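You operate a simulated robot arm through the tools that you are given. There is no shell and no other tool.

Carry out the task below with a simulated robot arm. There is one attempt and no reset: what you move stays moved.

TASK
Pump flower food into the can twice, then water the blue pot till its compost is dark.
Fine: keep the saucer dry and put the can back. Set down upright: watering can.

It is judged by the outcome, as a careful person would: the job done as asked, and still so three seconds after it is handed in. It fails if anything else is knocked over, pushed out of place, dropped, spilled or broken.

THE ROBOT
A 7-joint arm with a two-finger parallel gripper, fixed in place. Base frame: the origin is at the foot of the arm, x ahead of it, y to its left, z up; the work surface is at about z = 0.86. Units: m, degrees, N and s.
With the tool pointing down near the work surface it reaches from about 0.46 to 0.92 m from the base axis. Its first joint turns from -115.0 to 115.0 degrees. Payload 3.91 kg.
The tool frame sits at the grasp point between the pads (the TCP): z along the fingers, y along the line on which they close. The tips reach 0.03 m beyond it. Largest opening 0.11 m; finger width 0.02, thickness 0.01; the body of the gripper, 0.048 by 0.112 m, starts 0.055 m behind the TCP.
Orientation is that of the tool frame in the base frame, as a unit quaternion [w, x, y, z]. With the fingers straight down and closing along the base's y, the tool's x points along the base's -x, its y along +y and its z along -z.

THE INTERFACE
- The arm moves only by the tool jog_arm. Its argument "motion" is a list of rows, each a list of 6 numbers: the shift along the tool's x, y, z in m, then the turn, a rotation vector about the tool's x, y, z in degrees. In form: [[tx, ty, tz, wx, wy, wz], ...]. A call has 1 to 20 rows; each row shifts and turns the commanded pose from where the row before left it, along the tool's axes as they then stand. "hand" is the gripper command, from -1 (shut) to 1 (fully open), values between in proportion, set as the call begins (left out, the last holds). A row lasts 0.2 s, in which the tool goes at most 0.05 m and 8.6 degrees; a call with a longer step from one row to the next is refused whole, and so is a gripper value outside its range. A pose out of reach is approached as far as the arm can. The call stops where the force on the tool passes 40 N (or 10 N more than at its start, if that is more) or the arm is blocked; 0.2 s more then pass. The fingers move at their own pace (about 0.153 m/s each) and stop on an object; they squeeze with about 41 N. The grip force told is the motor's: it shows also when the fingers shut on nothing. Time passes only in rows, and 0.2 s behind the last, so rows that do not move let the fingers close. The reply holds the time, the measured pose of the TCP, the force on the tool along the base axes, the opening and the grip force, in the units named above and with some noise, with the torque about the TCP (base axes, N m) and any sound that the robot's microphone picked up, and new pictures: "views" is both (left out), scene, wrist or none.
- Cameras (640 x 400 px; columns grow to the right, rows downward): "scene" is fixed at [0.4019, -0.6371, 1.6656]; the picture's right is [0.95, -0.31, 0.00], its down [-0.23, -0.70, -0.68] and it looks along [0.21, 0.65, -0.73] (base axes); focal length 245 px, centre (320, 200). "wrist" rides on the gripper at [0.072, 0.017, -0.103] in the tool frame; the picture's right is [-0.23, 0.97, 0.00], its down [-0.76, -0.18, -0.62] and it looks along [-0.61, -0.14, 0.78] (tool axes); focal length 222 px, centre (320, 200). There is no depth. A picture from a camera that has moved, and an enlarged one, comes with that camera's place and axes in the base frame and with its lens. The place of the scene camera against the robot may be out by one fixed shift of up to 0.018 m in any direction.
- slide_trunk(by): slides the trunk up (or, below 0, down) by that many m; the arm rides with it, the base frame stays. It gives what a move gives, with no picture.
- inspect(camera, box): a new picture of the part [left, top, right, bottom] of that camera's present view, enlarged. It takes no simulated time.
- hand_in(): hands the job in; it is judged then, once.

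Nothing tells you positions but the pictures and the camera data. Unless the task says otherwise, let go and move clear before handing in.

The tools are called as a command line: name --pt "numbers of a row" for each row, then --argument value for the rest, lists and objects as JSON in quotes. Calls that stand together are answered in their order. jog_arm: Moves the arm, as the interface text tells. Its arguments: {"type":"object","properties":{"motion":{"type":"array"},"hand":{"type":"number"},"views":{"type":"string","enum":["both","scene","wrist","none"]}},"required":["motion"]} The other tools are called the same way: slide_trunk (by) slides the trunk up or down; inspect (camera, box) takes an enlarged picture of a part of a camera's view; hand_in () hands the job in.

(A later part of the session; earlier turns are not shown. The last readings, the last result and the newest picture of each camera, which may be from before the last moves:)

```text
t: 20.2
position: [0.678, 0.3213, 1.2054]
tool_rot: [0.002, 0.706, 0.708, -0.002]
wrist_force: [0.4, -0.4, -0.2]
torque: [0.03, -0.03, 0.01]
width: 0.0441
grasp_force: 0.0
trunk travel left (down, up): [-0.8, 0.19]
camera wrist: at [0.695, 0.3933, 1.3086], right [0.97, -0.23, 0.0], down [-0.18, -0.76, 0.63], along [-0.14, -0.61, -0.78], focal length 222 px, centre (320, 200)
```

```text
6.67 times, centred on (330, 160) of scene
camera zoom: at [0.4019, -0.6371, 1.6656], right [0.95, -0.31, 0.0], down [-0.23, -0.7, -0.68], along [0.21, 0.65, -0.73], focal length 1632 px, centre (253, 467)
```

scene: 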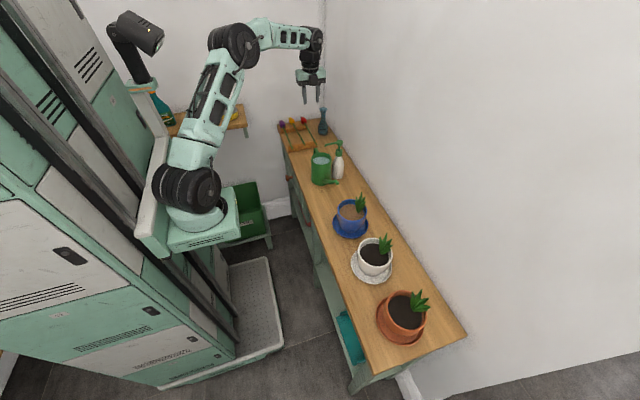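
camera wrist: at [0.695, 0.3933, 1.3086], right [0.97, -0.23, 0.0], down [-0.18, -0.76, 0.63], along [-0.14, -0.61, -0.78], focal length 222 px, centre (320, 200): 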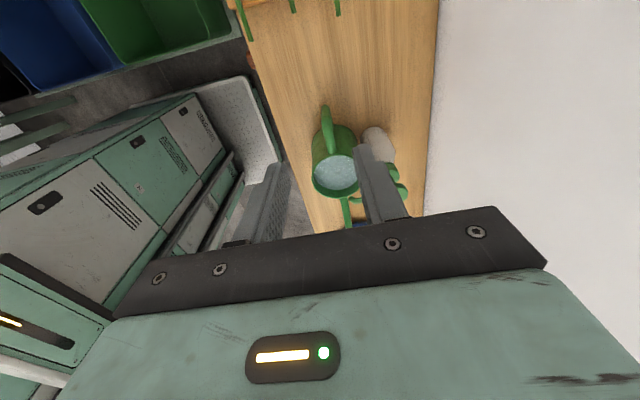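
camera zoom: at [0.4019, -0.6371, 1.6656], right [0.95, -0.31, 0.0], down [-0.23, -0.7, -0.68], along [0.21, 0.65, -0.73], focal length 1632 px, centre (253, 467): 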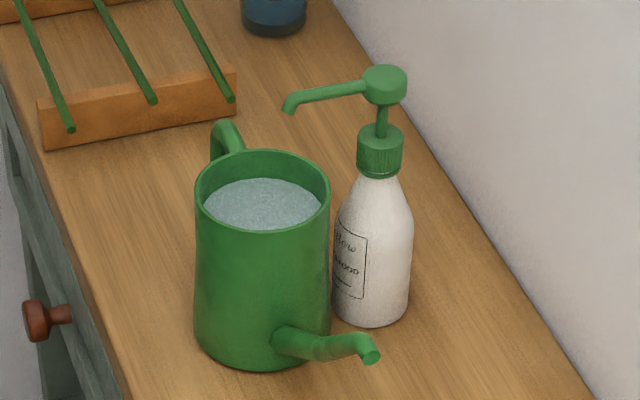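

The nozzle tip sits about 2 cm from the can's centre, well inside the opening. Next I will close the fingers and go above the pump head near (0.763, 0.186).

jog_arm --pt "-0.027 0.017 0 0 0 0" --pt "-0.027 0.017 0 0 0 0" --pt "-0.027 0.017 0 0 0 0" --pt "-0.027 0.017 0 0 0 0" --pt "-0.027 0.017 0 0 0 0" --pt "0 0 0.03 0 0 0" --pt "0 0 0.02 0 0 0" --pt "0 0 0 0 0 0" --hand -1 --views "both"

inspect --camera "wrist" --box '[240, 80, 400, 240]'

inspect --camera "scene" --box '[300, 110, 370, 180]'

```text
t: 22.0
position: [0.7624, 0.1883, 1.1569]
tool_rot: [0.0, 0.706, 0.709, -0.001]
wrist_force: [0.4, -0.9, 0.2]
torque: [-0.01, -0.02, 0.0]
width: 0.0
grasp_force: 38.1
trunk travel left (down, up): [-0.8, 0.19]
camera wrist: at [0.7802, 0.2611, 1.2597], right [0.97, -0.22, 0.0], down [-0.17, -0.76, 0.63], along [-0.14, -0.61, -0.78], focal length 222 px, centre (320, 200)
```

scene: 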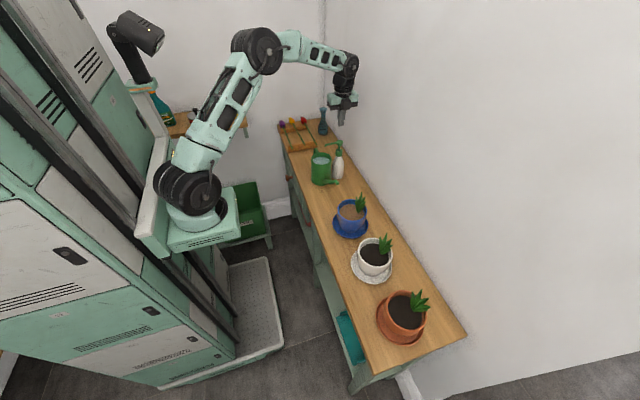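
wrist: 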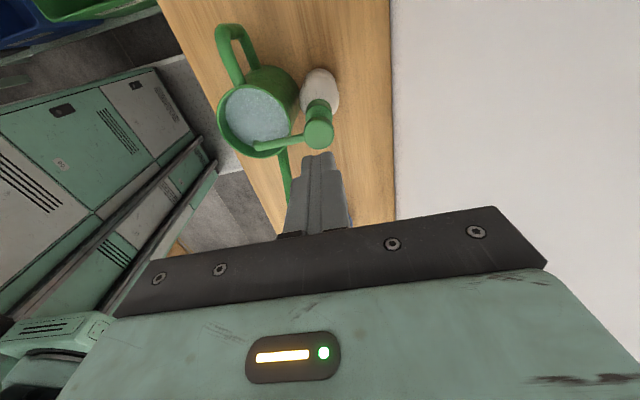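

```text
2.50 times, centred on (320, 160) of wrist
camera zoom: at [0.7802, 0.2611, 1.2597], right [0.97, -0.22, 0.0], down [-0.17, -0.76, 0.63], along [-0.14, -0.61, -0.78], focal length 555 px, centre (320, 300)
```

zoom: 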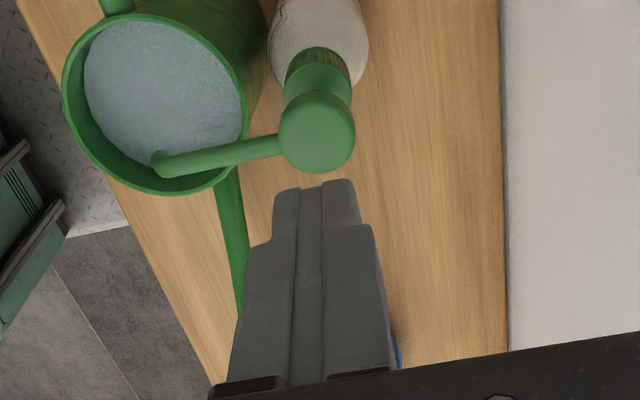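

```text
5.71 times, centred on (335, 145) of scene
camera zoom: at [0.4019, -0.6371, 1.6656], right [0.95, -0.31, 0.0], down [-0.23, -0.7, -0.68], along [0.21, 0.65, -0.73], focal length 1399 px, centre (234, 514)
```

zoom: 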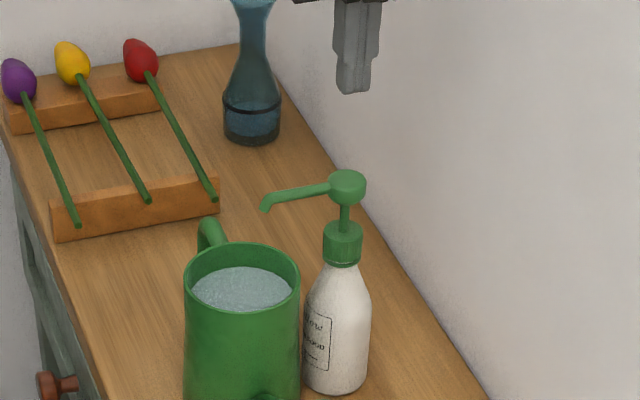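

I see the pump head at about (0.761, 0.181) and the nozzle tip well over the water. I will centre over the head and descend close to it.

jog_arm --pt "-0.007 -0.0015 0.01 0 0 0" --pt "0 0 0.02 0 0 0" --pt "0 0 0.02 0 0 0" --pt "0 0 0 0 0 0" --views "both"

inspect --camera "wrist" --box '[240, 80, 400, 240]'

inspect --camera "scene" --box '[305, 120, 365, 180]'

```text
t: 23.0
position: [0.7618, 0.1812, 1.1058]
tool_rot: [0.002, 0.706, 0.708, -0.001]
wrist_force: [-0.7, 0.2, 1.4]
torque: [-0.03, 0.03, 0.01]
width: 0.0
grasp_force: 37.7
trunk travel left (down, up): [-0.8, 0.19]
camera wrist: at [0.7791, 0.2525, 1.209], right [0.97, -0.22, 0.0], down [-0.17, -0.76, 0.63], along [-0.14, -0.61, -0.78], focal length 222 px, centre (320, 200)
```

scene: 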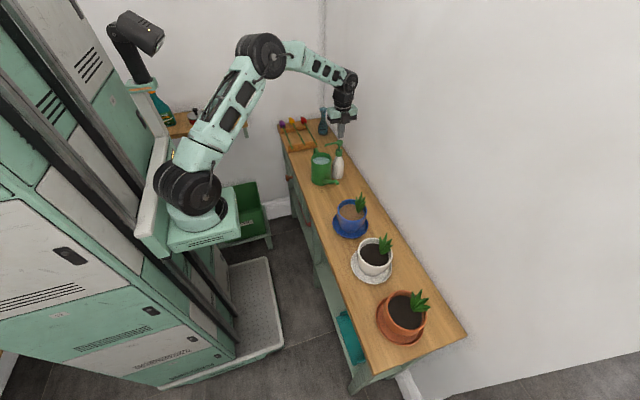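
wrist: 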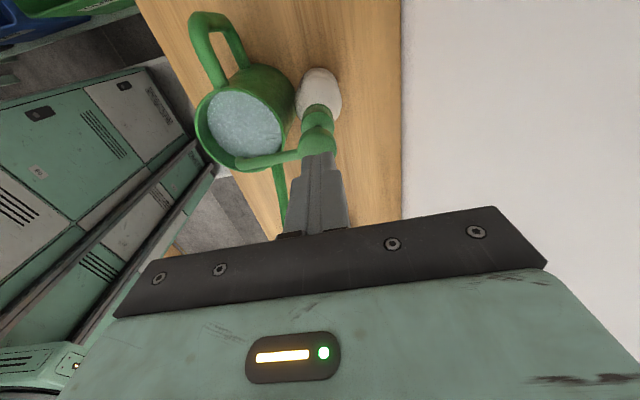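

```text
2.50 times, centred on (320, 160) of wrist
camera zoom: at [0.7791, 0.2525, 1.209], right [0.97, -0.22, 0.0], down [-0.17, -0.76, 0.63], along [-0.14, -0.61, -0.78], focal length 555 px, centre (320, 300)
```

zoom: 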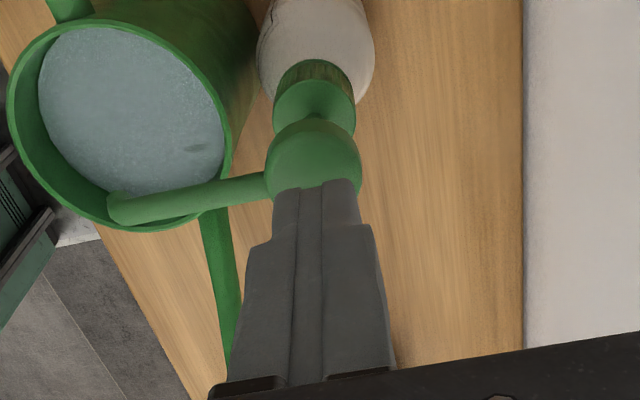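

```text
6.67 times, centred on (335, 150) of scene
camera zoom: at [0.4019, -0.6371, 1.6656], right [0.95, -0.31, 0.0], down [-0.23, -0.7, -0.68], along [0.21, 0.65, -0.73], focal length 1632 px, centre (220, 533)
```

zoom: 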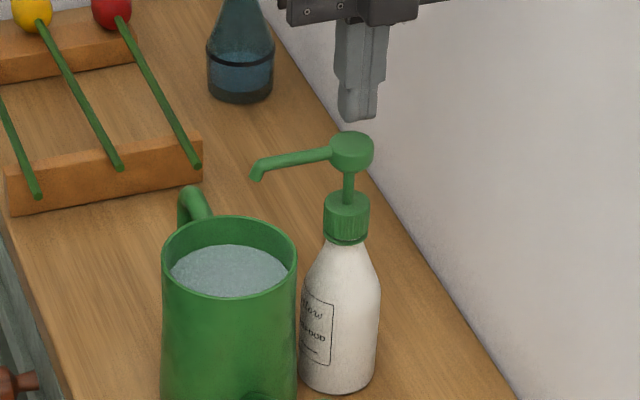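

The fingertips are over the head, about 2 to 2.5 cm above it. I will come down to just touch.

jog_arm --pt "0 -0.0015 0.005 0 0 0" --pt "0 0 0.005 0 0 0" --pt "0 0 0.004 0 0 0" --pt "0 0 0.004 0 0 0" --pt "0 0 0 0 0 0" --views "none"

inspect --camera "scene" --box '[305, 120, 365, 180]'

```text
t: 24.2
position: [0.7608, 0.182, 1.0878]
tool_rot: [0.002, 0.706, 0.708, -0.002]
wrist_force: [-0.3, 0.3, 0.2]
torque: [0.04, -0.01, 0.0]
width: 0.0
grasp_force: 37.6
trunk travel left (down, up): [-0.8, 0.19]
```

```text
6.67 times, centred on (335, 150) of scene
camera zoom: at [0.4019, -0.6371, 1.6656], right [0.95, -0.31, 0.0], down [-0.23, -0.7, -0.68], along [0.21, 0.65, -0.73], focal length 1632 px, centre (220, 533)
```

zoom: 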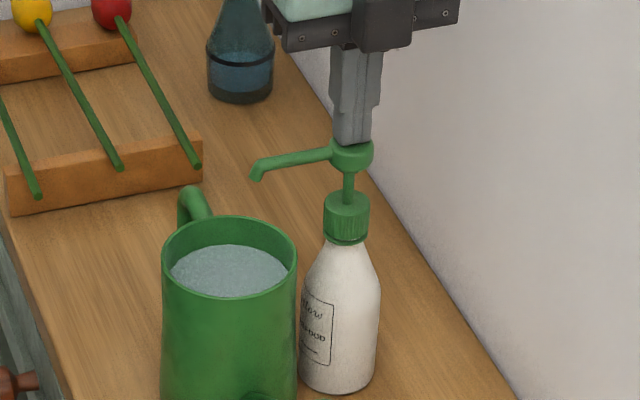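

Nearly touching. I will continue down slowly and watch the force.

jog_arm --pt "0 0 0.002 0 0 0" --pt "0 0 0.002 0 0 0" --pt "0 0 0.002 0 0 0" --views "none"

```text
t: 25.0
position: [0.761, 0.1821, 1.0831]
tool_rot: [0.001, 0.705, 0.709, -0.001]
wrist_force: [0.4, -1.1, 2.7]
torque: [-0.03, 0.02, 0.02]
width: 0.0001
grasp_force: 37.0
trunk travel left (down, up): [-0.8, 0.19]
```

Contact at about TCP z = 1.084. Pressing down now.

jog_arm --pt "0 0 0.003 0 0 0" --pt "0 0 0.003 0 0 0" --pt "0 0 0.003 0 0 0" --views "none"

inspect --camera "scene" --box '[305, 120, 365, 180]'

```text
t: 25.8
position: [0.7604, 0.182, 1.0724]
tool_rot: [0.001, 0.705, 0.709, -0.002]
wrist_force: [-0.4, -0.4, 5.3]
torque: [0.0, 0.02, 0.02]
width: 0.0
grasp_force: 37.8
trunk travel left (down, up): [-0.8, 0.19]
```

```text
6.67 times, centred on (335, 150) of scene
camera zoom: at [0.4019, -0.6371, 1.6656], right [0.95, -0.31, 0.0], down [-0.23, -0.7, -0.68], along [0.21, 0.65, -0.73], focal length 1632 px, centre (220, 533)
```

zoom: 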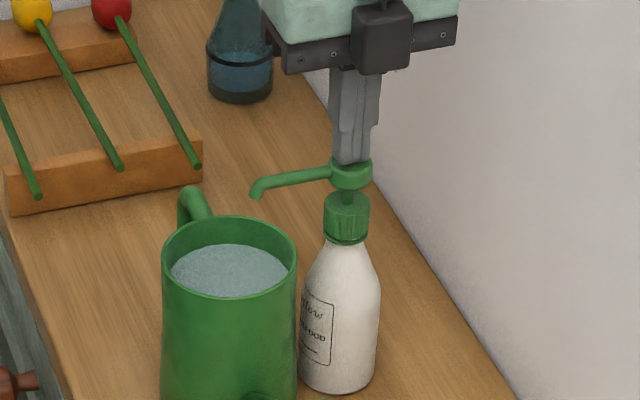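

The pump head is going down with a light spring force. I will continue to the end of the stroke.

jog_arm --pt "0 0 0.003 0 0 0" --pt "0 0 0.003 0 0 0" --pt "0 0 0.002 0 0 0" --views "none"

inspect --camera "scene" --box '[305, 120, 365, 180]'

```text
t: 26.6
position: [0.7618, 0.1817, 1.0667]
tool_rot: [0.001, 0.705, 0.709, 0.0]
wrist_force: [-1.4, 0.4, 28.0]
torque: [-0.03, 0.07, -0.09]
width: 0.0
grasp_force: 38.1
trunk travel left (down, up): [-0.8, 0.19]
```

```text
6.67 times, centred on (335, 150) of scene
camera zoom: at [0.4019, -0.6371, 1.6656], right [0.95, -0.31, 0.0], down [-0.23, -0.7, -0.68], along [0.21, 0.65, -0.73], focal length 1632 px, centre (220, 533)
```

zoom: 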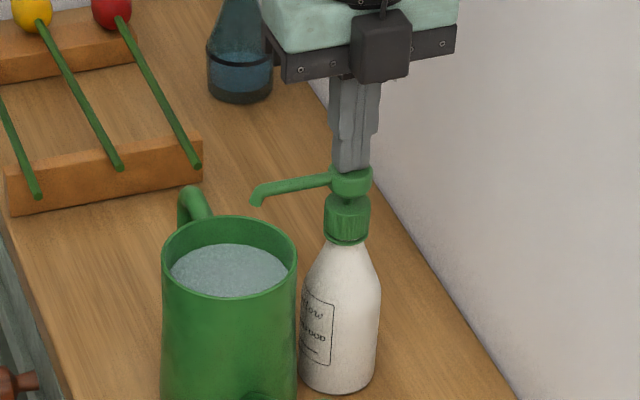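

The pump has bottomed out after a stroke of about 17 mm. I will rise to let it return and look at the can.

jog_arm --pt "0 0 -0.003 0 0 0" --pt "0 0 -0.005 0 0 0" --pt "0 0 -0.006 0 0 0" --pt "0 0 -0.006 0 0 0" --pt "0 0 -0.006 0 0 0" --pt "0 0 0 0 0 0" --views "wrist"

inspect --camera "scene" --box '[305, 120, 365, 180]'

inspect --camera "wrist" --box '[160, 0, 400, 200]'

```text
t: 28.0
position: [0.7608, 0.1819, 1.0918]
tool_rot: [0.002, 0.706, 0.709, -0.002]
wrist_force: [0.0, 0.0, -0.7]
torque: [0.0, 0.0, 0.01]
width: 0.0
grasp_force: 37.7
trunk travel left (down, up): [-0.8, 0.19]
camera wrist: at [0.7774, 0.2534, 1.1951], right [0.97, -0.22, 0.0], down [-0.17, -0.76, 0.63], along [-0.14, -0.61, -0.78], focal length 222 px, centre (320, 200)
```

wrist: 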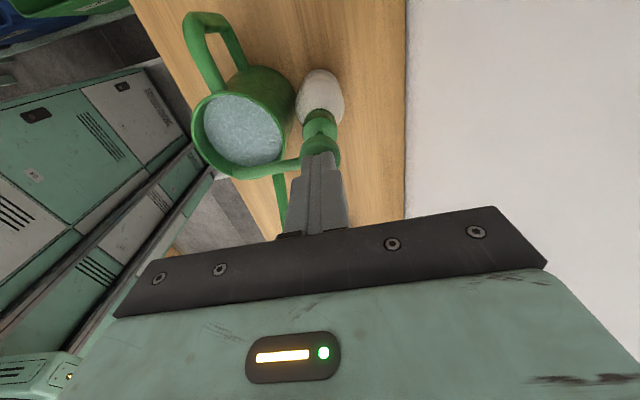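

```text
6.67 times, centred on (335, 150) of scene
camera zoom: at [0.4019, -0.6371, 1.6656], right [0.95, -0.31, 0.0], down [-0.23, -0.7, -0.68], along [0.21, 0.65, -0.73], focal length 1632 px, centre (220, 533)
```

zoom: 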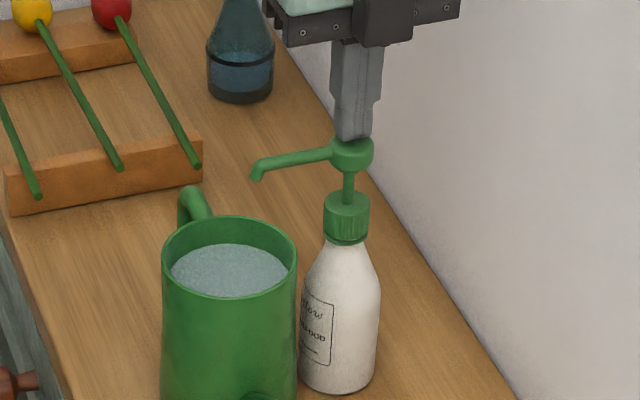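

```text
2.00 times, centred on (280, 100) of wrist
camera zoom: at [0.7774, 0.2534, 1.1951], right [0.97, -0.22, 0.0], down [-0.17, -0.76, 0.63], along [-0.14, -0.61, -0.78], focal length 444 px, centre (400, 400)
```

zoom: 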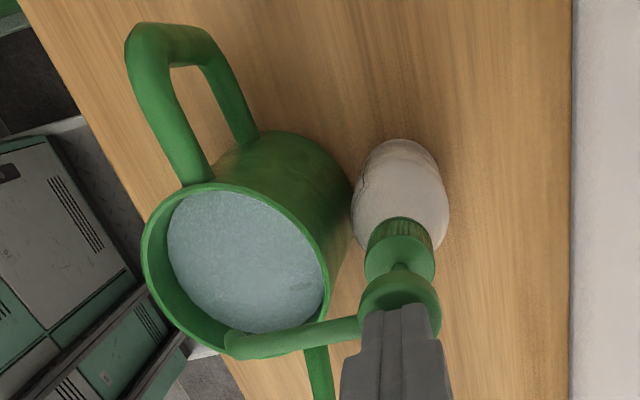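

The pump head has sprung back fully after the first press. Now the second press.

jog_arm --pt "0 0 0.004 0 0 0" --pt "0 0 0.004 0 0 0" --pt "0 0 0.004 0 0 0" --pt "0 0 0.004 0 0 0" --pt "0 0 0.004 0 0 0" --pt "0 0 0.003 0 0 0" --views "both"

inspect --camera "scene" --box '[305, 120, 365, 180]'

inspect --camera "wrist" --box '[160, 0, 400, 200]'

```text
t: 29.4
position: [0.7591, 0.1821, 1.0717]
tool_rot: [0.002, 0.706, 0.708, 0.0]
wrist_force: [0.3, 0.3, 11.1]
torque: [-0.03, -0.01, -0.03]
width: 0.0
grasp_force: 38.1
trunk travel left (down, up): [-0.8, 0.19]
camera wrist: at [0.7769, 0.2534, 1.1742], right [0.97, -0.22, 0.0], down [-0.18, -0.76, 0.63], along [-0.14, -0.61, -0.78], focal length 222 px, centre (320, 200)
```

scene: 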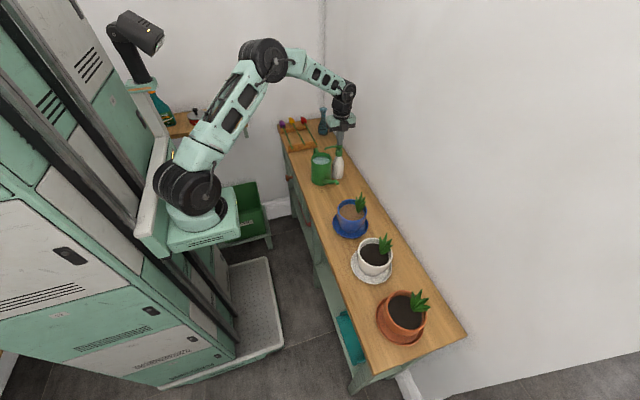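
wrist: 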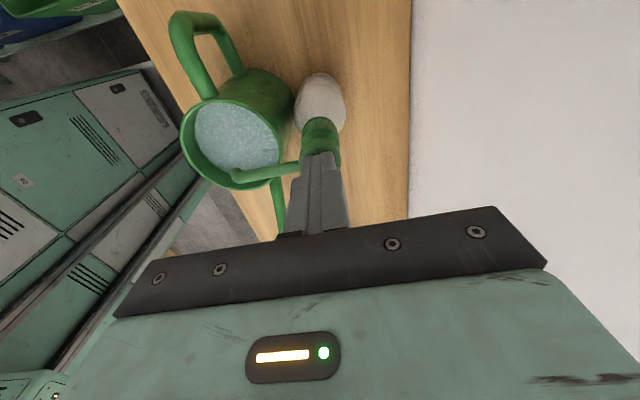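

```text
6.67 times, centred on (335, 150) of scene
camera zoom: at [0.4019, -0.6371, 1.6656], right [0.95, -0.31, 0.0], down [-0.23, -0.7, -0.68], along [0.21, 0.65, -0.73], focal length 1632 px, centre (220, 533)
```

zoom: 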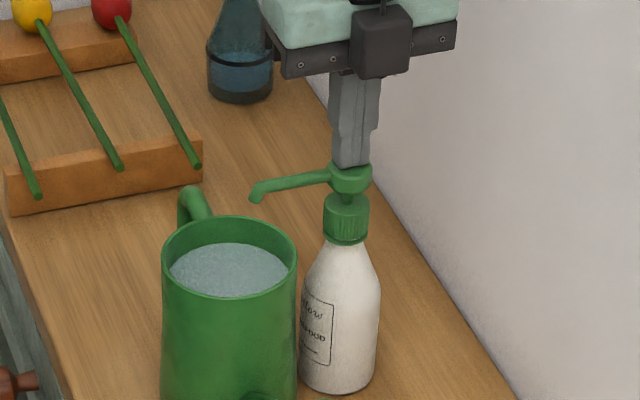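

```text
2.00 times, centred on (280, 100) of wrist
camera zoom: at [0.7769, 0.2534, 1.1742], right [0.97, -0.22, 0.0], down [-0.18, -0.76, 0.63], along [-0.14, -0.61, -0.78], focal length 444 px, centre (400, 400)
```

zoom: 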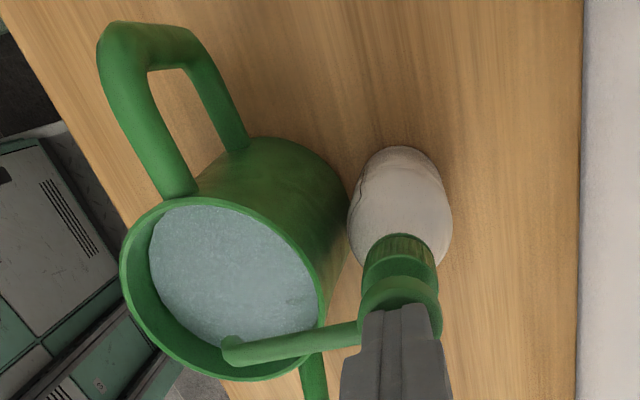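

Not quite at the bottom yet; I will finish this stroke.

jog_arm --pt "0 0 0.003 0 0 0" --pt "0 0 0.0025 0 0 0" --views "none"

inspect --camera "scene" --box '[305, 120, 365, 180]'

```text
t: 30.0
position: [0.7606, 0.1821, 1.0687]
tool_rot: [0.002, 0.706, 0.708, 0.002]
wrist_force: [-1.5, -0.6, 34.9]
torque: [-0.02, 0.04, 0.02]
width: 0.0
grasp_force: 37.2
trunk travel left (down, up): [-0.8, 0.19]
```

```text
6.67 times, centred on (335, 150) of scene
camera zoom: at [0.4019, -0.6371, 1.6656], right [0.95, -0.31, 0.0], down [-0.23, -0.7, -0.68], along [0.21, 0.65, -0.73], focal length 1632 px, centre (220, 533)
```

zoom: 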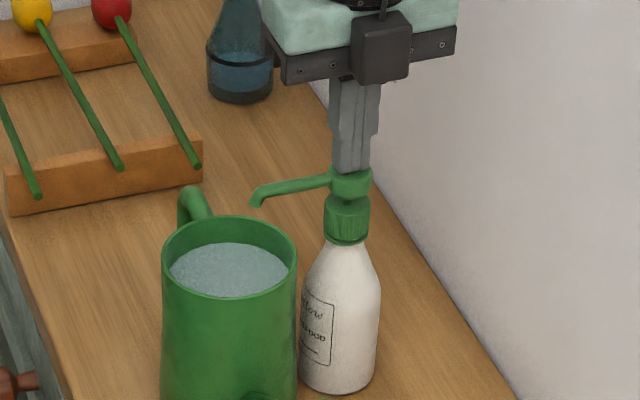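

Second full stroke done. I will rise clear, then look at the can and the pump from above.

jog_arm --pt "0 0 -0.003 0 0 0" --pt "0 0 -0.005 0 0 0" --pt "0 0 -0.006 0 0 0" --pt "0 0 -0.01 0 0 0" --pt "0 0 -0.03 0 0 0" --pt "0 0 -0.04 0 0 0" --pt "0 0 -0.04 0 0 0" --pt "0.03 -0.028 0 0 0 0" --pt "0.03 -0.028 0 0 0 0" --pt "0.031 -0.027 0 0 0 0" --pt "0 0 0 0 0 0" --views "both"

inspect --camera "wrist" --box '[240, 60, 460, 220]'

inspect --camera "scene" --box '[300, 130, 360, 190]'

```text
t: 32.4
position: [0.677, 0.2713, 1.1956]
tool_rot: [0.001, 0.706, 0.708, -0.001]
wrist_force: [0.0, -0.3, 0.1]
torque: [-0.01, -0.01, -0.01]
width: 0.0001
grasp_force: 37.5
trunk travel left (down, up): [-0.8, 0.19]
camera wrist: at [0.694, 0.3432, 1.2998], right [0.97, -0.22, 0.0], down [-0.18, -0.76, 0.63], along [-0.14, -0.61, -0.78], focal length 222 px, centre (320, 200)
```

scene: 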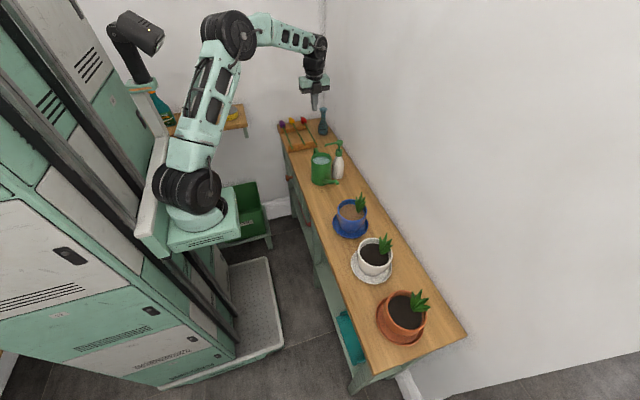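
wrist: 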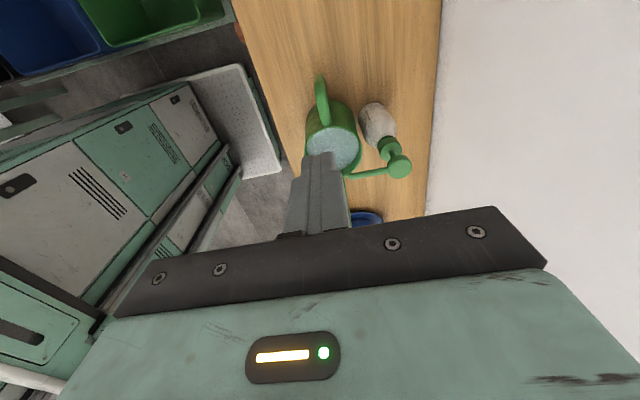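

```text
2.50 times, centred on (350, 140) of wrist
camera zoom: at [0.694, 0.3432, 1.2998], right [0.97, -0.22, 0.0], down [-0.18, -0.76, 0.63], along [-0.14, -0.61, -0.78], focal length 555 px, centre (245, 350)
```

zoom: 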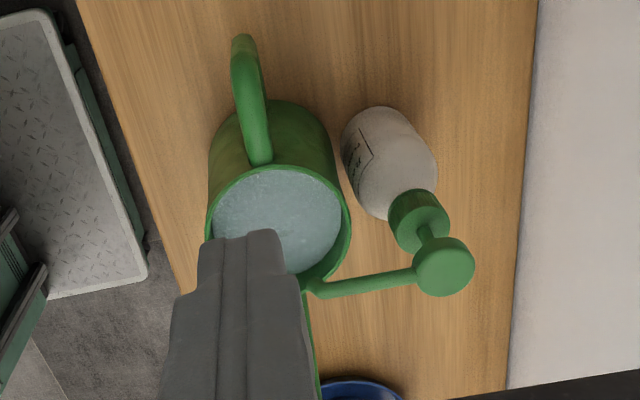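

```text
6.67 times, centred on (330, 160) of scene
camera zoom: at [0.4019, -0.6371, 1.6656], right [0.95, -0.31, 0.0], down [-0.23, -0.7, -0.68], along [0.21, 0.65, -0.73], focal length 1632 px, centre (253, 467)
```

zoom: 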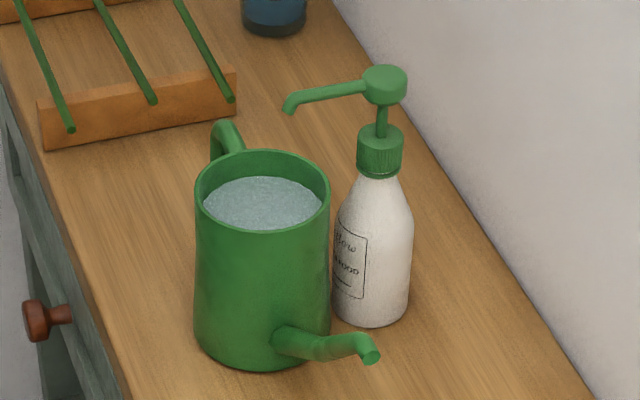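

No spill is visible and the water level has risen slightly. Now I will open part-way and go back down over the handle to draw the can out from under the nozzle.

jog_arm --pt "0.003 0.002 0 0 0 0" --pt "0 0 0.04 0 0 0" --pt "0 0 0.045 0 0 0" --pt "0 0 0.045 0 0 0" --pt "0 0 0.03 0 0 0" --pt "0 0 0 0 0 0" --hand -0.2 --views "wrist"

inspect --camera "wrist" --box '[220, 40, 460, 240]'

```text
t: 33.8
position: [0.6795, 0.2722, 1.0373]
tool_rot: [0.0, 0.706, 0.708, 0.0]
wrist_force: [1.1, 0.0, -0.5]
torque: [-0.01, 0.01, -0.02]
width: 0.0442
grasp_force: 0.0
trunk travel left (down, up): [-0.8, 0.19]
camera wrist: at [0.6958, 0.3439, 1.1404], right [0.97, -0.22, 0.0], down [-0.17, -0.76, 0.63], along [-0.14, -0.61, -0.78], focal length 222 px, centre (320, 200)
```

wrist: 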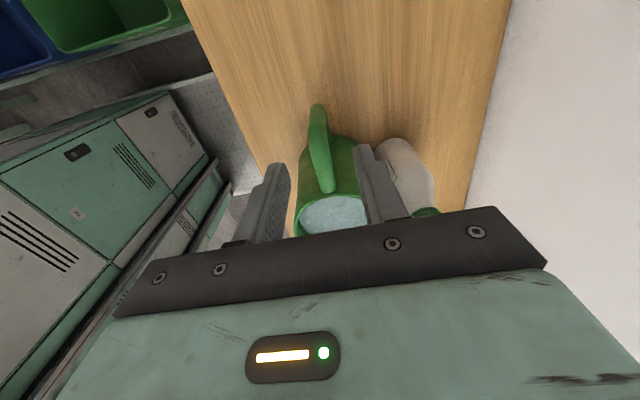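

```text
2.00 times, centred on (340, 140) of wrist
camera zoom: at [0.6958, 0.3439, 1.1404], right [0.97, -0.22, 0.0], down [-0.17, -0.76, 0.63], along [-0.14, -0.61, -0.78], focal length 444 px, centre (280, 320)
```

zoom: 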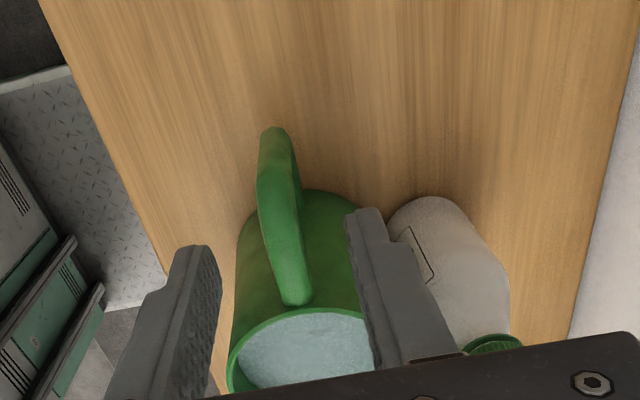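

Fingers straddle the handle. Lowering and closing on the upright bar.

jog_arm --pt "0.003 0 0.03 0 0 0" --pt "0 0 0.035 0 0 0" --pt "0 0 0.03 0 0 0" --pt "0 0 0 0 0 0" --views "none"

jog_arm --pt "0 0 0 0 0 0" --pt "0 0 0 0 0 0" --pt "0 0 0 0 0 0" --hand -1 --views "both"

inspect --camera "scene" --box '[300, 130, 360, 190]'

```text
t: 34.8
position: [0.6777, 0.277, 0.9411]
tool_rot: [0.0, 0.705, 0.709, 0.0]
wrist_force: [0.9, -0.9, 0.1]
torque: [-0.04, -0.03, 0.0]
width: 0.044
grasp_force: 0.0
trunk travel left (down, up): [-0.8, 0.19]
```

```text
t: 35.6
position: [0.679, 0.2773, 0.9419]
tool_rot: [0.002, 0.706, 0.708, 0.0]
wrist_force: [-0.3, 0.6, -0.2]
torque: [0.27, -0.24, -0.01]
width: 0.0157
grasp_force: 40.8
trunk travel left (down, up): [-0.8, 0.19]
camera wrist: at [0.6954, 0.349, 1.0455], right [0.97, -0.22, 0.0], down [-0.17, -0.76, 0.63], along [-0.14, -0.61, -0.78], focal length 222 px, centre (320, 200)
```

scene: 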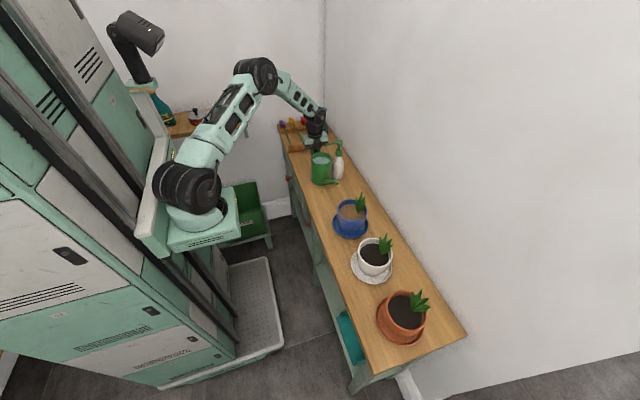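
wrist: 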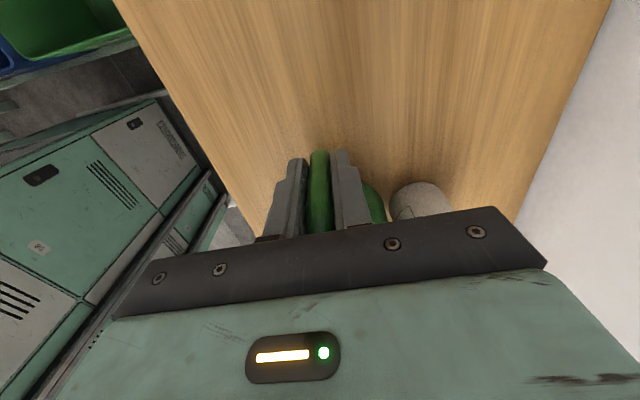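

```text
6.67 times, centred on (330, 160) of scene
camera zoom: at [0.4019, -0.6371, 1.6656], right [0.95, -0.31, 0.0], down [-0.23, -0.7, -0.68], along [0.21, 0.65, -0.73], focal length 1632 px, centre (253, 467)
```

zoom: 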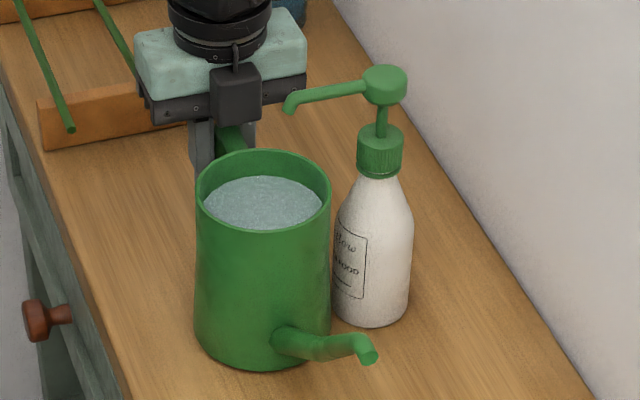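

Handle gripped again. I will lift slightly and carry the can back to its original spot, clear of the pump.

jog_arm --pt "0 0 -0.004 0 0 0" --pt "0 0 -0.004 0 0 0" --pt "0 0 0 0 0 0" --views "none"

inspect --camera "scene" --box '[300, 130, 360, 190]'

```text
t: 36.4
position: [0.6785, 0.2782, 0.9489]
tool_rot: [0.001, 0.706, 0.709, -0.002]
wrist_force: [0.2, 0.5, -7.2]
torque: [0.71, -0.01, -0.01]
width: 0.0157
grasp_force: 40.6
trunk travel left (down, up): [-0.8, 0.19]
```

```text
6.67 times, centred on (330, 160) of scene
camera zoom: at [0.4019, -0.6371, 1.6656], right [0.95, -0.31, 0.0], down [-0.23, -0.7, -0.68], along [0.21, 0.65, -0.73], focal length 1632 px, centre (253, 467)
```

zoom: 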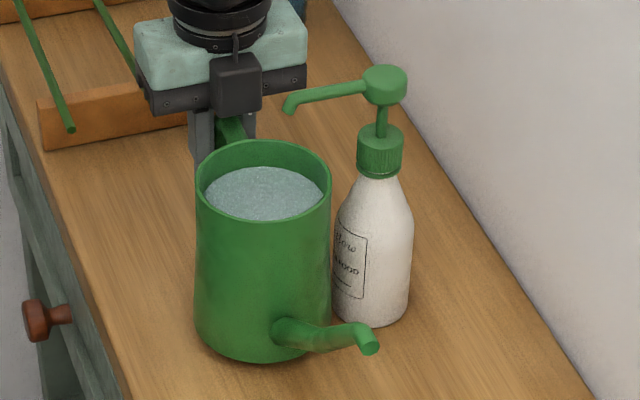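

Lifted level by about 8 mm. Carrying it back toward its starting place.

jog_arm --pt "0.006 -0.001 0 0 0 0" --pt "0.01 -0.002 0 0 0 0" --pt "0.013 -0.003 0 0 0 0" --pt "0.014 -0.003 0 0 0 0" --pt "0.014 -0.003 0 0 0 0" --pt "0.014 -0.003 0 0 0 0" --pt "0.013 -0.003 0 0 0 0" --pt "0.01 -0.002 0 0 0 0" --pt "0.008 -0.002 0 0 0 0" --pt "0.006 -0.001 0 0 0 0" --pt "0 0 0 0 0 0" --views "both"

inspect --camera "scene" --box '[280, 110, 360, 190]'

```text
t: 38.8
position: [0.6555, 0.3868, 0.9497]
tool_rot: [0.001, 0.706, 0.708, -0.002]
wrist_force: [0.1, -0.2, -8.4]
torque: [0.72, -0.02, -0.04]
width: 0.016
grasp_force: 40.9
trunk travel left (down, up): [-0.8, 0.19]
camera wrist: at [0.6725, 0.4581, 1.0523], right [0.97, -0.22, 0.0], down [-0.17, -0.76, 0.63], along [-0.14, -0.61, -0.78], focal length 222 px, centre (320, 200)
```

scene: 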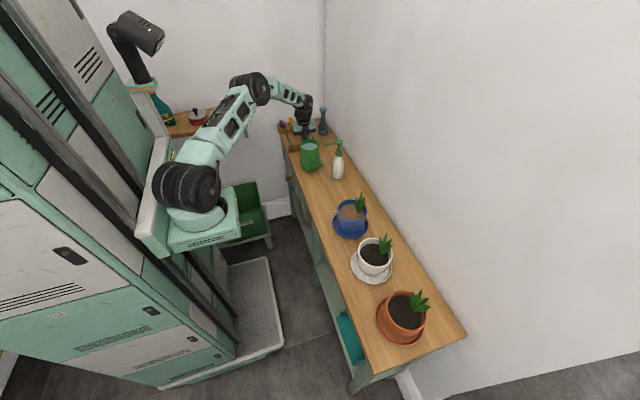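
wrist: 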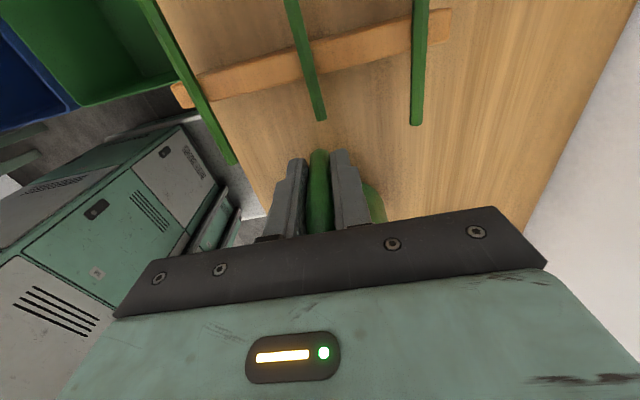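

```text
5.00 times, centred on (320, 150) of scene
camera zoom: at [0.4019, -0.6371, 1.6656], right [0.95, -0.31, 0.0], down [-0.23, -0.7, -0.68], along [0.21, 0.65, -0.73], focal length 1224 px, centre (320, 450)
```

zoom: 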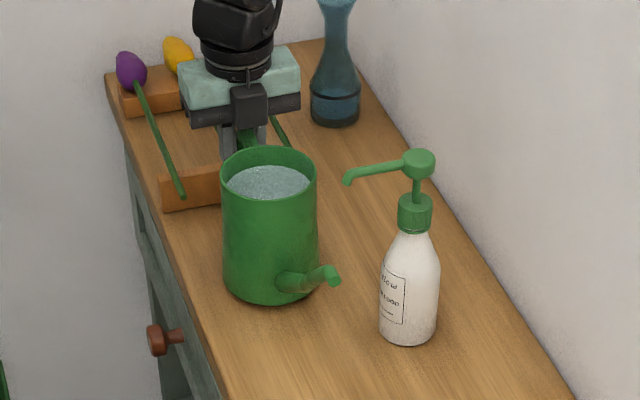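

The grip held without slipping this time. I will set the can down here and then take a firmer grip around its body for pouring.

jog_arm --pt "0 0 0.003 0 0 0" --pt "0 0 0.002 0 0 0" --pt "0 0 0.001 0 0 0" --pt "0 0 0 0 0 0" --views "none"

```text
t: 39.8
position: [0.6548, 0.3858, 0.9424]
tool_rot: [0.001, 0.706, 0.708, -0.002]
wrist_force: [0.1, -0.4, -7.7]
torque: [0.7, -0.03, 0.0]
width: 0.0161
grasp_force: 41.2
trunk travel left (down, up): [-0.8, 0.19]
```

jog_arm --pt "0 0 0.0015 0 0 0" --pt "0 0 0 0 0 0" --views "none"

```text
t: 40.4
position: [0.655, 0.3855, 0.9425]
tool_rot: [0.001, 0.706, 0.708, -0.001]
wrist_force: [-1.7, -0.7, 0.9]
torque: [-0.41, -0.09, -0.24]
width: 0.0155
grasp_force: 41.4
trunk travel left (down, up): [-0.8, 0.19]
```

The bench now carries the can. Releasing and rising clear.

jog_arm --pt "0 0 0 0 0 0" --pt "0 0 0 0 0 0" --pt "0 0 -0.03 0 0 0" --pt "0 0 -0.04 0 0 0" --pt "0 0 -0.045 0 0 0" --pt "0 0 -0.045 0 0 0" --pt "0 0 -0.04 0 0 0" --pt "0 0 0 0 0 0" --hand -0.2 --views "both"

inspect --camera "wrist" --box '[240, 40, 480, 240]'

inspect --camera "scene" --box '[280, 110, 360, 190]'

```text
t: 42.2
position: [0.6575, 0.3851, 1.142]
tool_rot: [0.001, 0.706, 0.708, -0.002]
wrist_force: [0.6, 0.4, 0.0]
torque: [-0.02, -0.02, -0.01]
width: 0.044
grasp_force: 0.0
trunk travel left (down, up): [-0.8, 0.19]
camera wrist: at [0.6746, 0.4568, 1.2461], right [0.97, -0.22, 0.0], down [-0.17, -0.76, 0.63], along [-0.14, -0.61, -0.78], focal length 222 px, centre (320, 200)
```

scene: 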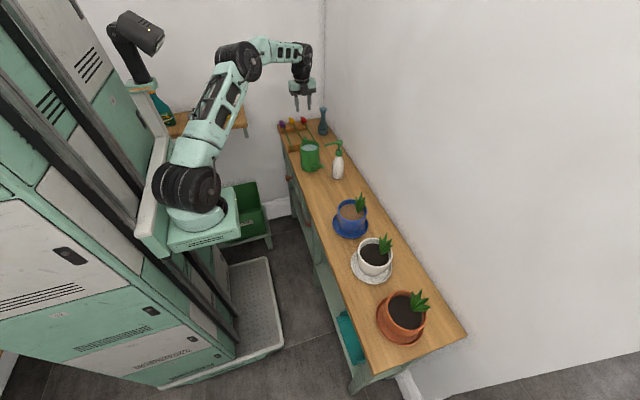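
wrist: 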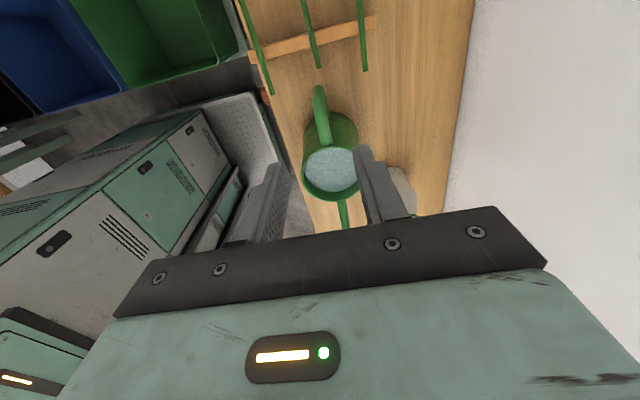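

```text
2.00 times, centred on (360, 140) of wrist
camera zoom: at [0.6746, 0.4568, 1.2461], right [0.97, -0.22, 0.0], down [-0.17, -0.76, 0.63], along [-0.14, -0.61, -0.78], focal length 444 px, centre (240, 320)
```

zoom: 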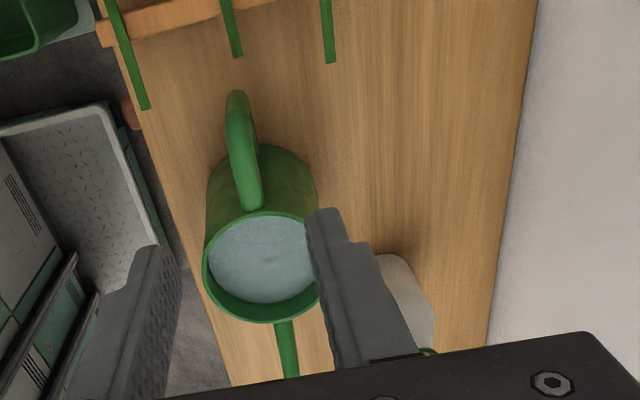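

```text
5.00 times, centred on (320, 150) of scene
camera zoom: at [0.4019, -0.6371, 1.6656], right [0.95, -0.31, 0.0], down [-0.23, -0.7, -0.68], along [0.21, 0.65, -0.73], focal length 1224 px, centre (320, 450)
```

zoom: 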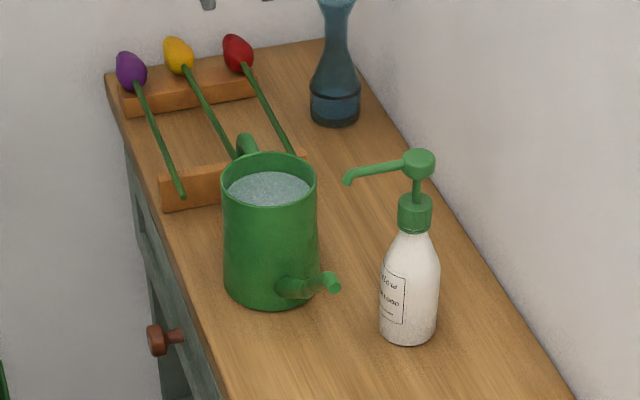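

The can is back near its start at about (0.653, 0.294), with a slight 3° yaw. I will open fully and centre above the can's body to check alignment for a body grip.

jog_arm --pt "-0.03 -0.0015 0 0 0 0" --pt "-0.03 -0.0015 0.01 0 0 0" --pt "-0.031 -0.0015 0.02 0 0 0" --pt "0 0 0.03 0 0 0" --pt "0 0 0.02 0 0 0" --pt "0 0 0 0 0 0" --hand 1 --views "both"

inspect --camera "wrist" --box '[200, 40, 480, 240]'

inspect --camera "scene" --box '[280, 110, 360, 190]'

```text
t: 43.6
position: [0.6526, 0.2932, 1.0605]
tool_rot: [0.0, 0.706, 0.708, -0.001]
wrist_force: [-0.2, -0.7, 0.1]
torque: [0.0, 0.01, 0.02]
width: 0.1099
grasp_force: 0.0
trunk travel left (down, up): [-0.8, 0.19]
camera wrist: at [0.6701, 0.3651, 1.1638], right [0.97, -0.22, 0.0], down [-0.17, -0.76, 0.63], along [-0.14, -0.61, -0.78], focal length 222 px, centre (320, 200)
```

scene: 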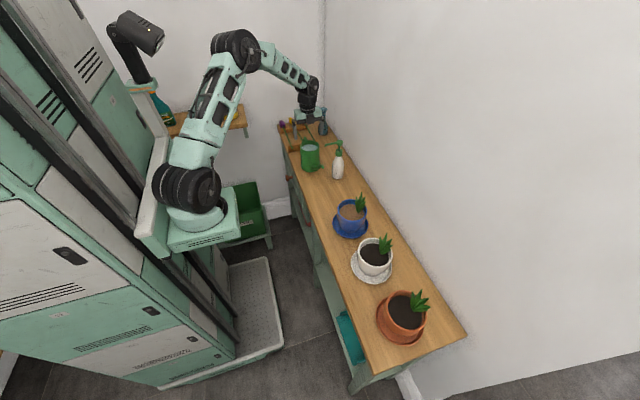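
wrist: 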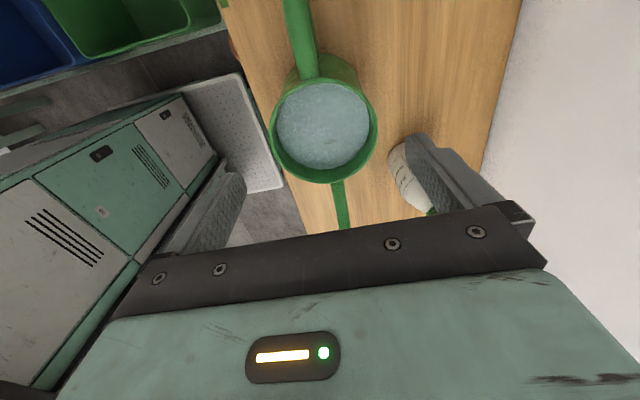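

```text
2.00 times, centred on (340, 140) of wrist
camera zoom: at [0.6701, 0.3651, 1.1638], right [0.97, -0.22, 0.0], down [-0.17, -0.76, 0.63], along [-0.14, -0.61, -0.78], focal length 444 px, centre (280, 320)
```

zoom: 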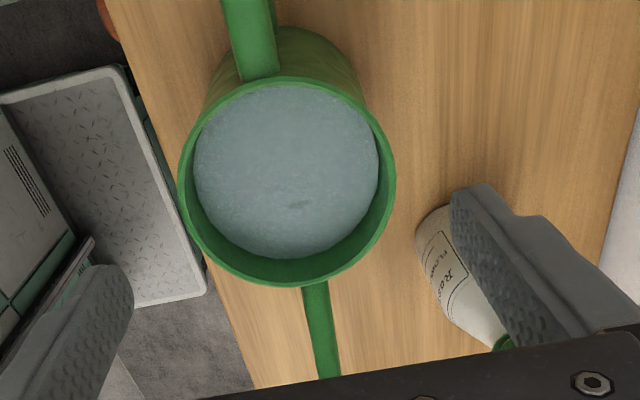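

```text
5.00 times, centred on (320, 150) of scene
camera zoom: at [0.4019, -0.6371, 1.6656], right [0.95, -0.31, 0.0], down [-0.23, -0.7, -0.68], along [0.21, 0.65, -0.73], focal length 1224 px, centre (320, 450)
```

zoom: 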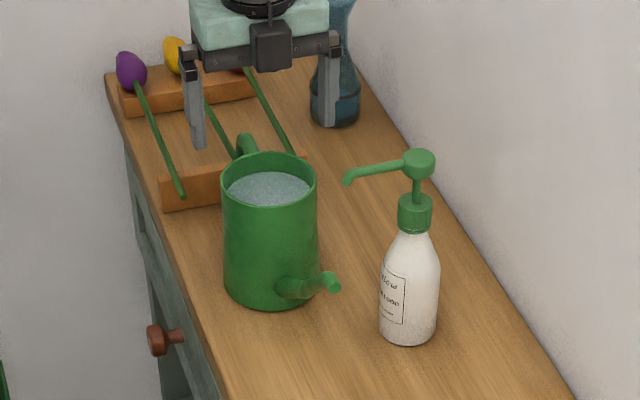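

The rim centre is about 4 mm further in +x than my hand centre. I will correct and lower to just above the rim.

jog_arm --pt "-0.001 0.0045 0.01 0 0 0" --pt "0 0 0.015 0 0 0" --pt "0 0 0.012 0 0 0" --pt "0 0 0 0 0 0" --views "wrist"

inspect --camera "wrist" --box '[200, 20, 480, 220]'

inspect --camera "scene" --box '[285, 125, 335, 175]'

```text
t: 44.6
position: [0.6558, 0.2933, 1.0243]
tool_rot: [0.001, 0.706, 0.708, -0.002]
wrist_force: [0.3, -0.8, 0.3]
torque: [0.01, 0.03, -0.01]
width: 0.1101
grasp_force: 0.1
trunk travel left (down, up): [-0.8, 0.19]
camera wrist: at [0.6731, 0.3645, 1.1282], right [0.97, -0.22, 0.0], down [-0.17, -0.76, 0.63], along [-0.14, -0.61, -0.78], focal length 222 px, centre (320, 200)
```

wrist: 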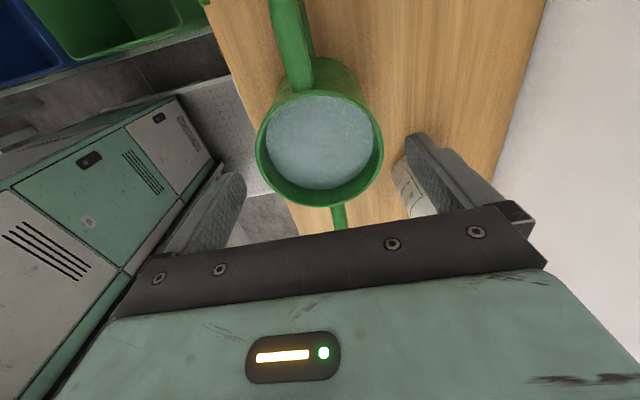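

```text
2.00 times, centred on (340, 120) of wrist
camera zoom: at [0.6731, 0.3645, 1.1282], right [0.97, -0.22, 0.0], down [-0.17, -0.76, 0.63], along [-0.14, -0.61, -0.78], focal length 444 px, centre (280, 360)
```

zoom: 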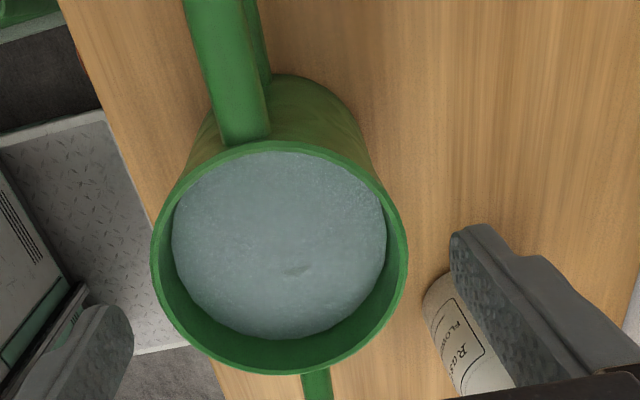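

```text
8.00 times, centred on (310, 150) of scene
camera zoom: at [0.4019, -0.6371, 1.6656], right [0.95, -0.31, 0.0], down [-0.23, -0.7, -0.68], along [0.21, 0.65, -0.73], focal length 1958 px, centre (400, 600)
```

zoom: 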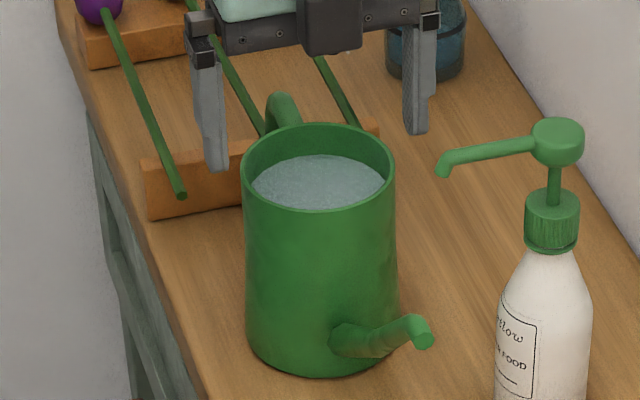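

Both fingers clear the rim, with a small offset to correct. Lowering around the body.

jog_arm --pt "0.002 0.0015 0 0 0 0" --pt "0 0 0.01 0 0 0" --pt "0 0 0.012 0 0 0" --pt "0 0 0.015 0 0 0" --pt "0 0 0.015 0 0 0" --pt "0 0 0.015 0 0 0" --pt "0 0 0 0 0 0" --views "wrist"

inspect --camera "scene" --box '[285, 125, 335, 175]'

```text
t: 46.2
position: [0.6589, 0.2963, 0.9587]
tool_rot: [0.002, 0.706, 0.708, -0.001]
wrist_force: [-0.7, -0.2, -0.5]
torque: [-0.01, -0.02, 0.01]
width: 0.1099
grasp_force: 0.1
trunk travel left (down, up): [-0.8, 0.19]
camera wrist: at [0.6743, 0.3677, 1.0619], right [0.97, -0.22, 0.0], down [-0.17, -0.76, 0.63], along [-0.14, -0.61, -0.78], focal length 222 px, centre (320, 200)
```

wrist: 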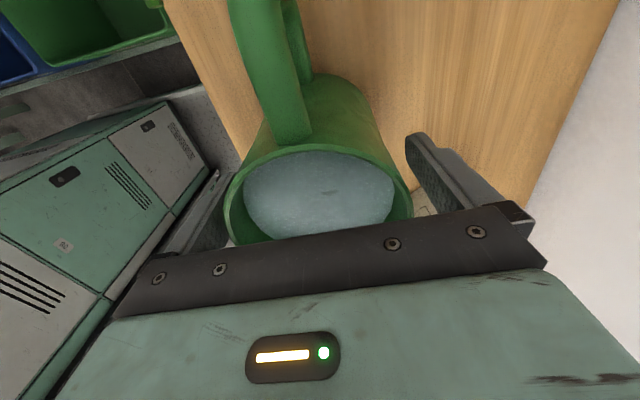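

```text
8.00 times, centred on (310, 150) of scene
camera zoom: at [0.4019, -0.6371, 1.6656], right [0.95, -0.31, 0.0], down [-0.23, -0.7, -0.68], along [0.21, 0.65, -0.73], focal length 1958 px, centre (400, 600)
```

zoom: 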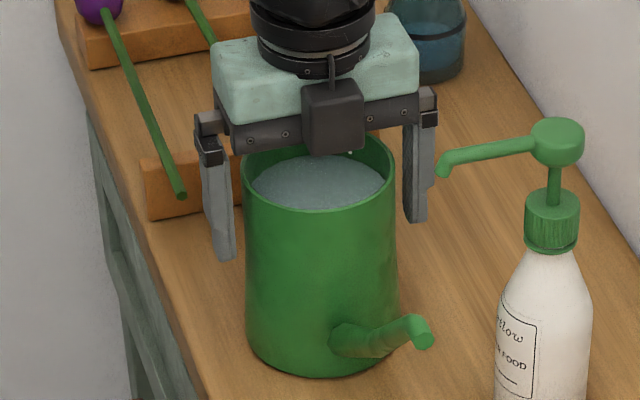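

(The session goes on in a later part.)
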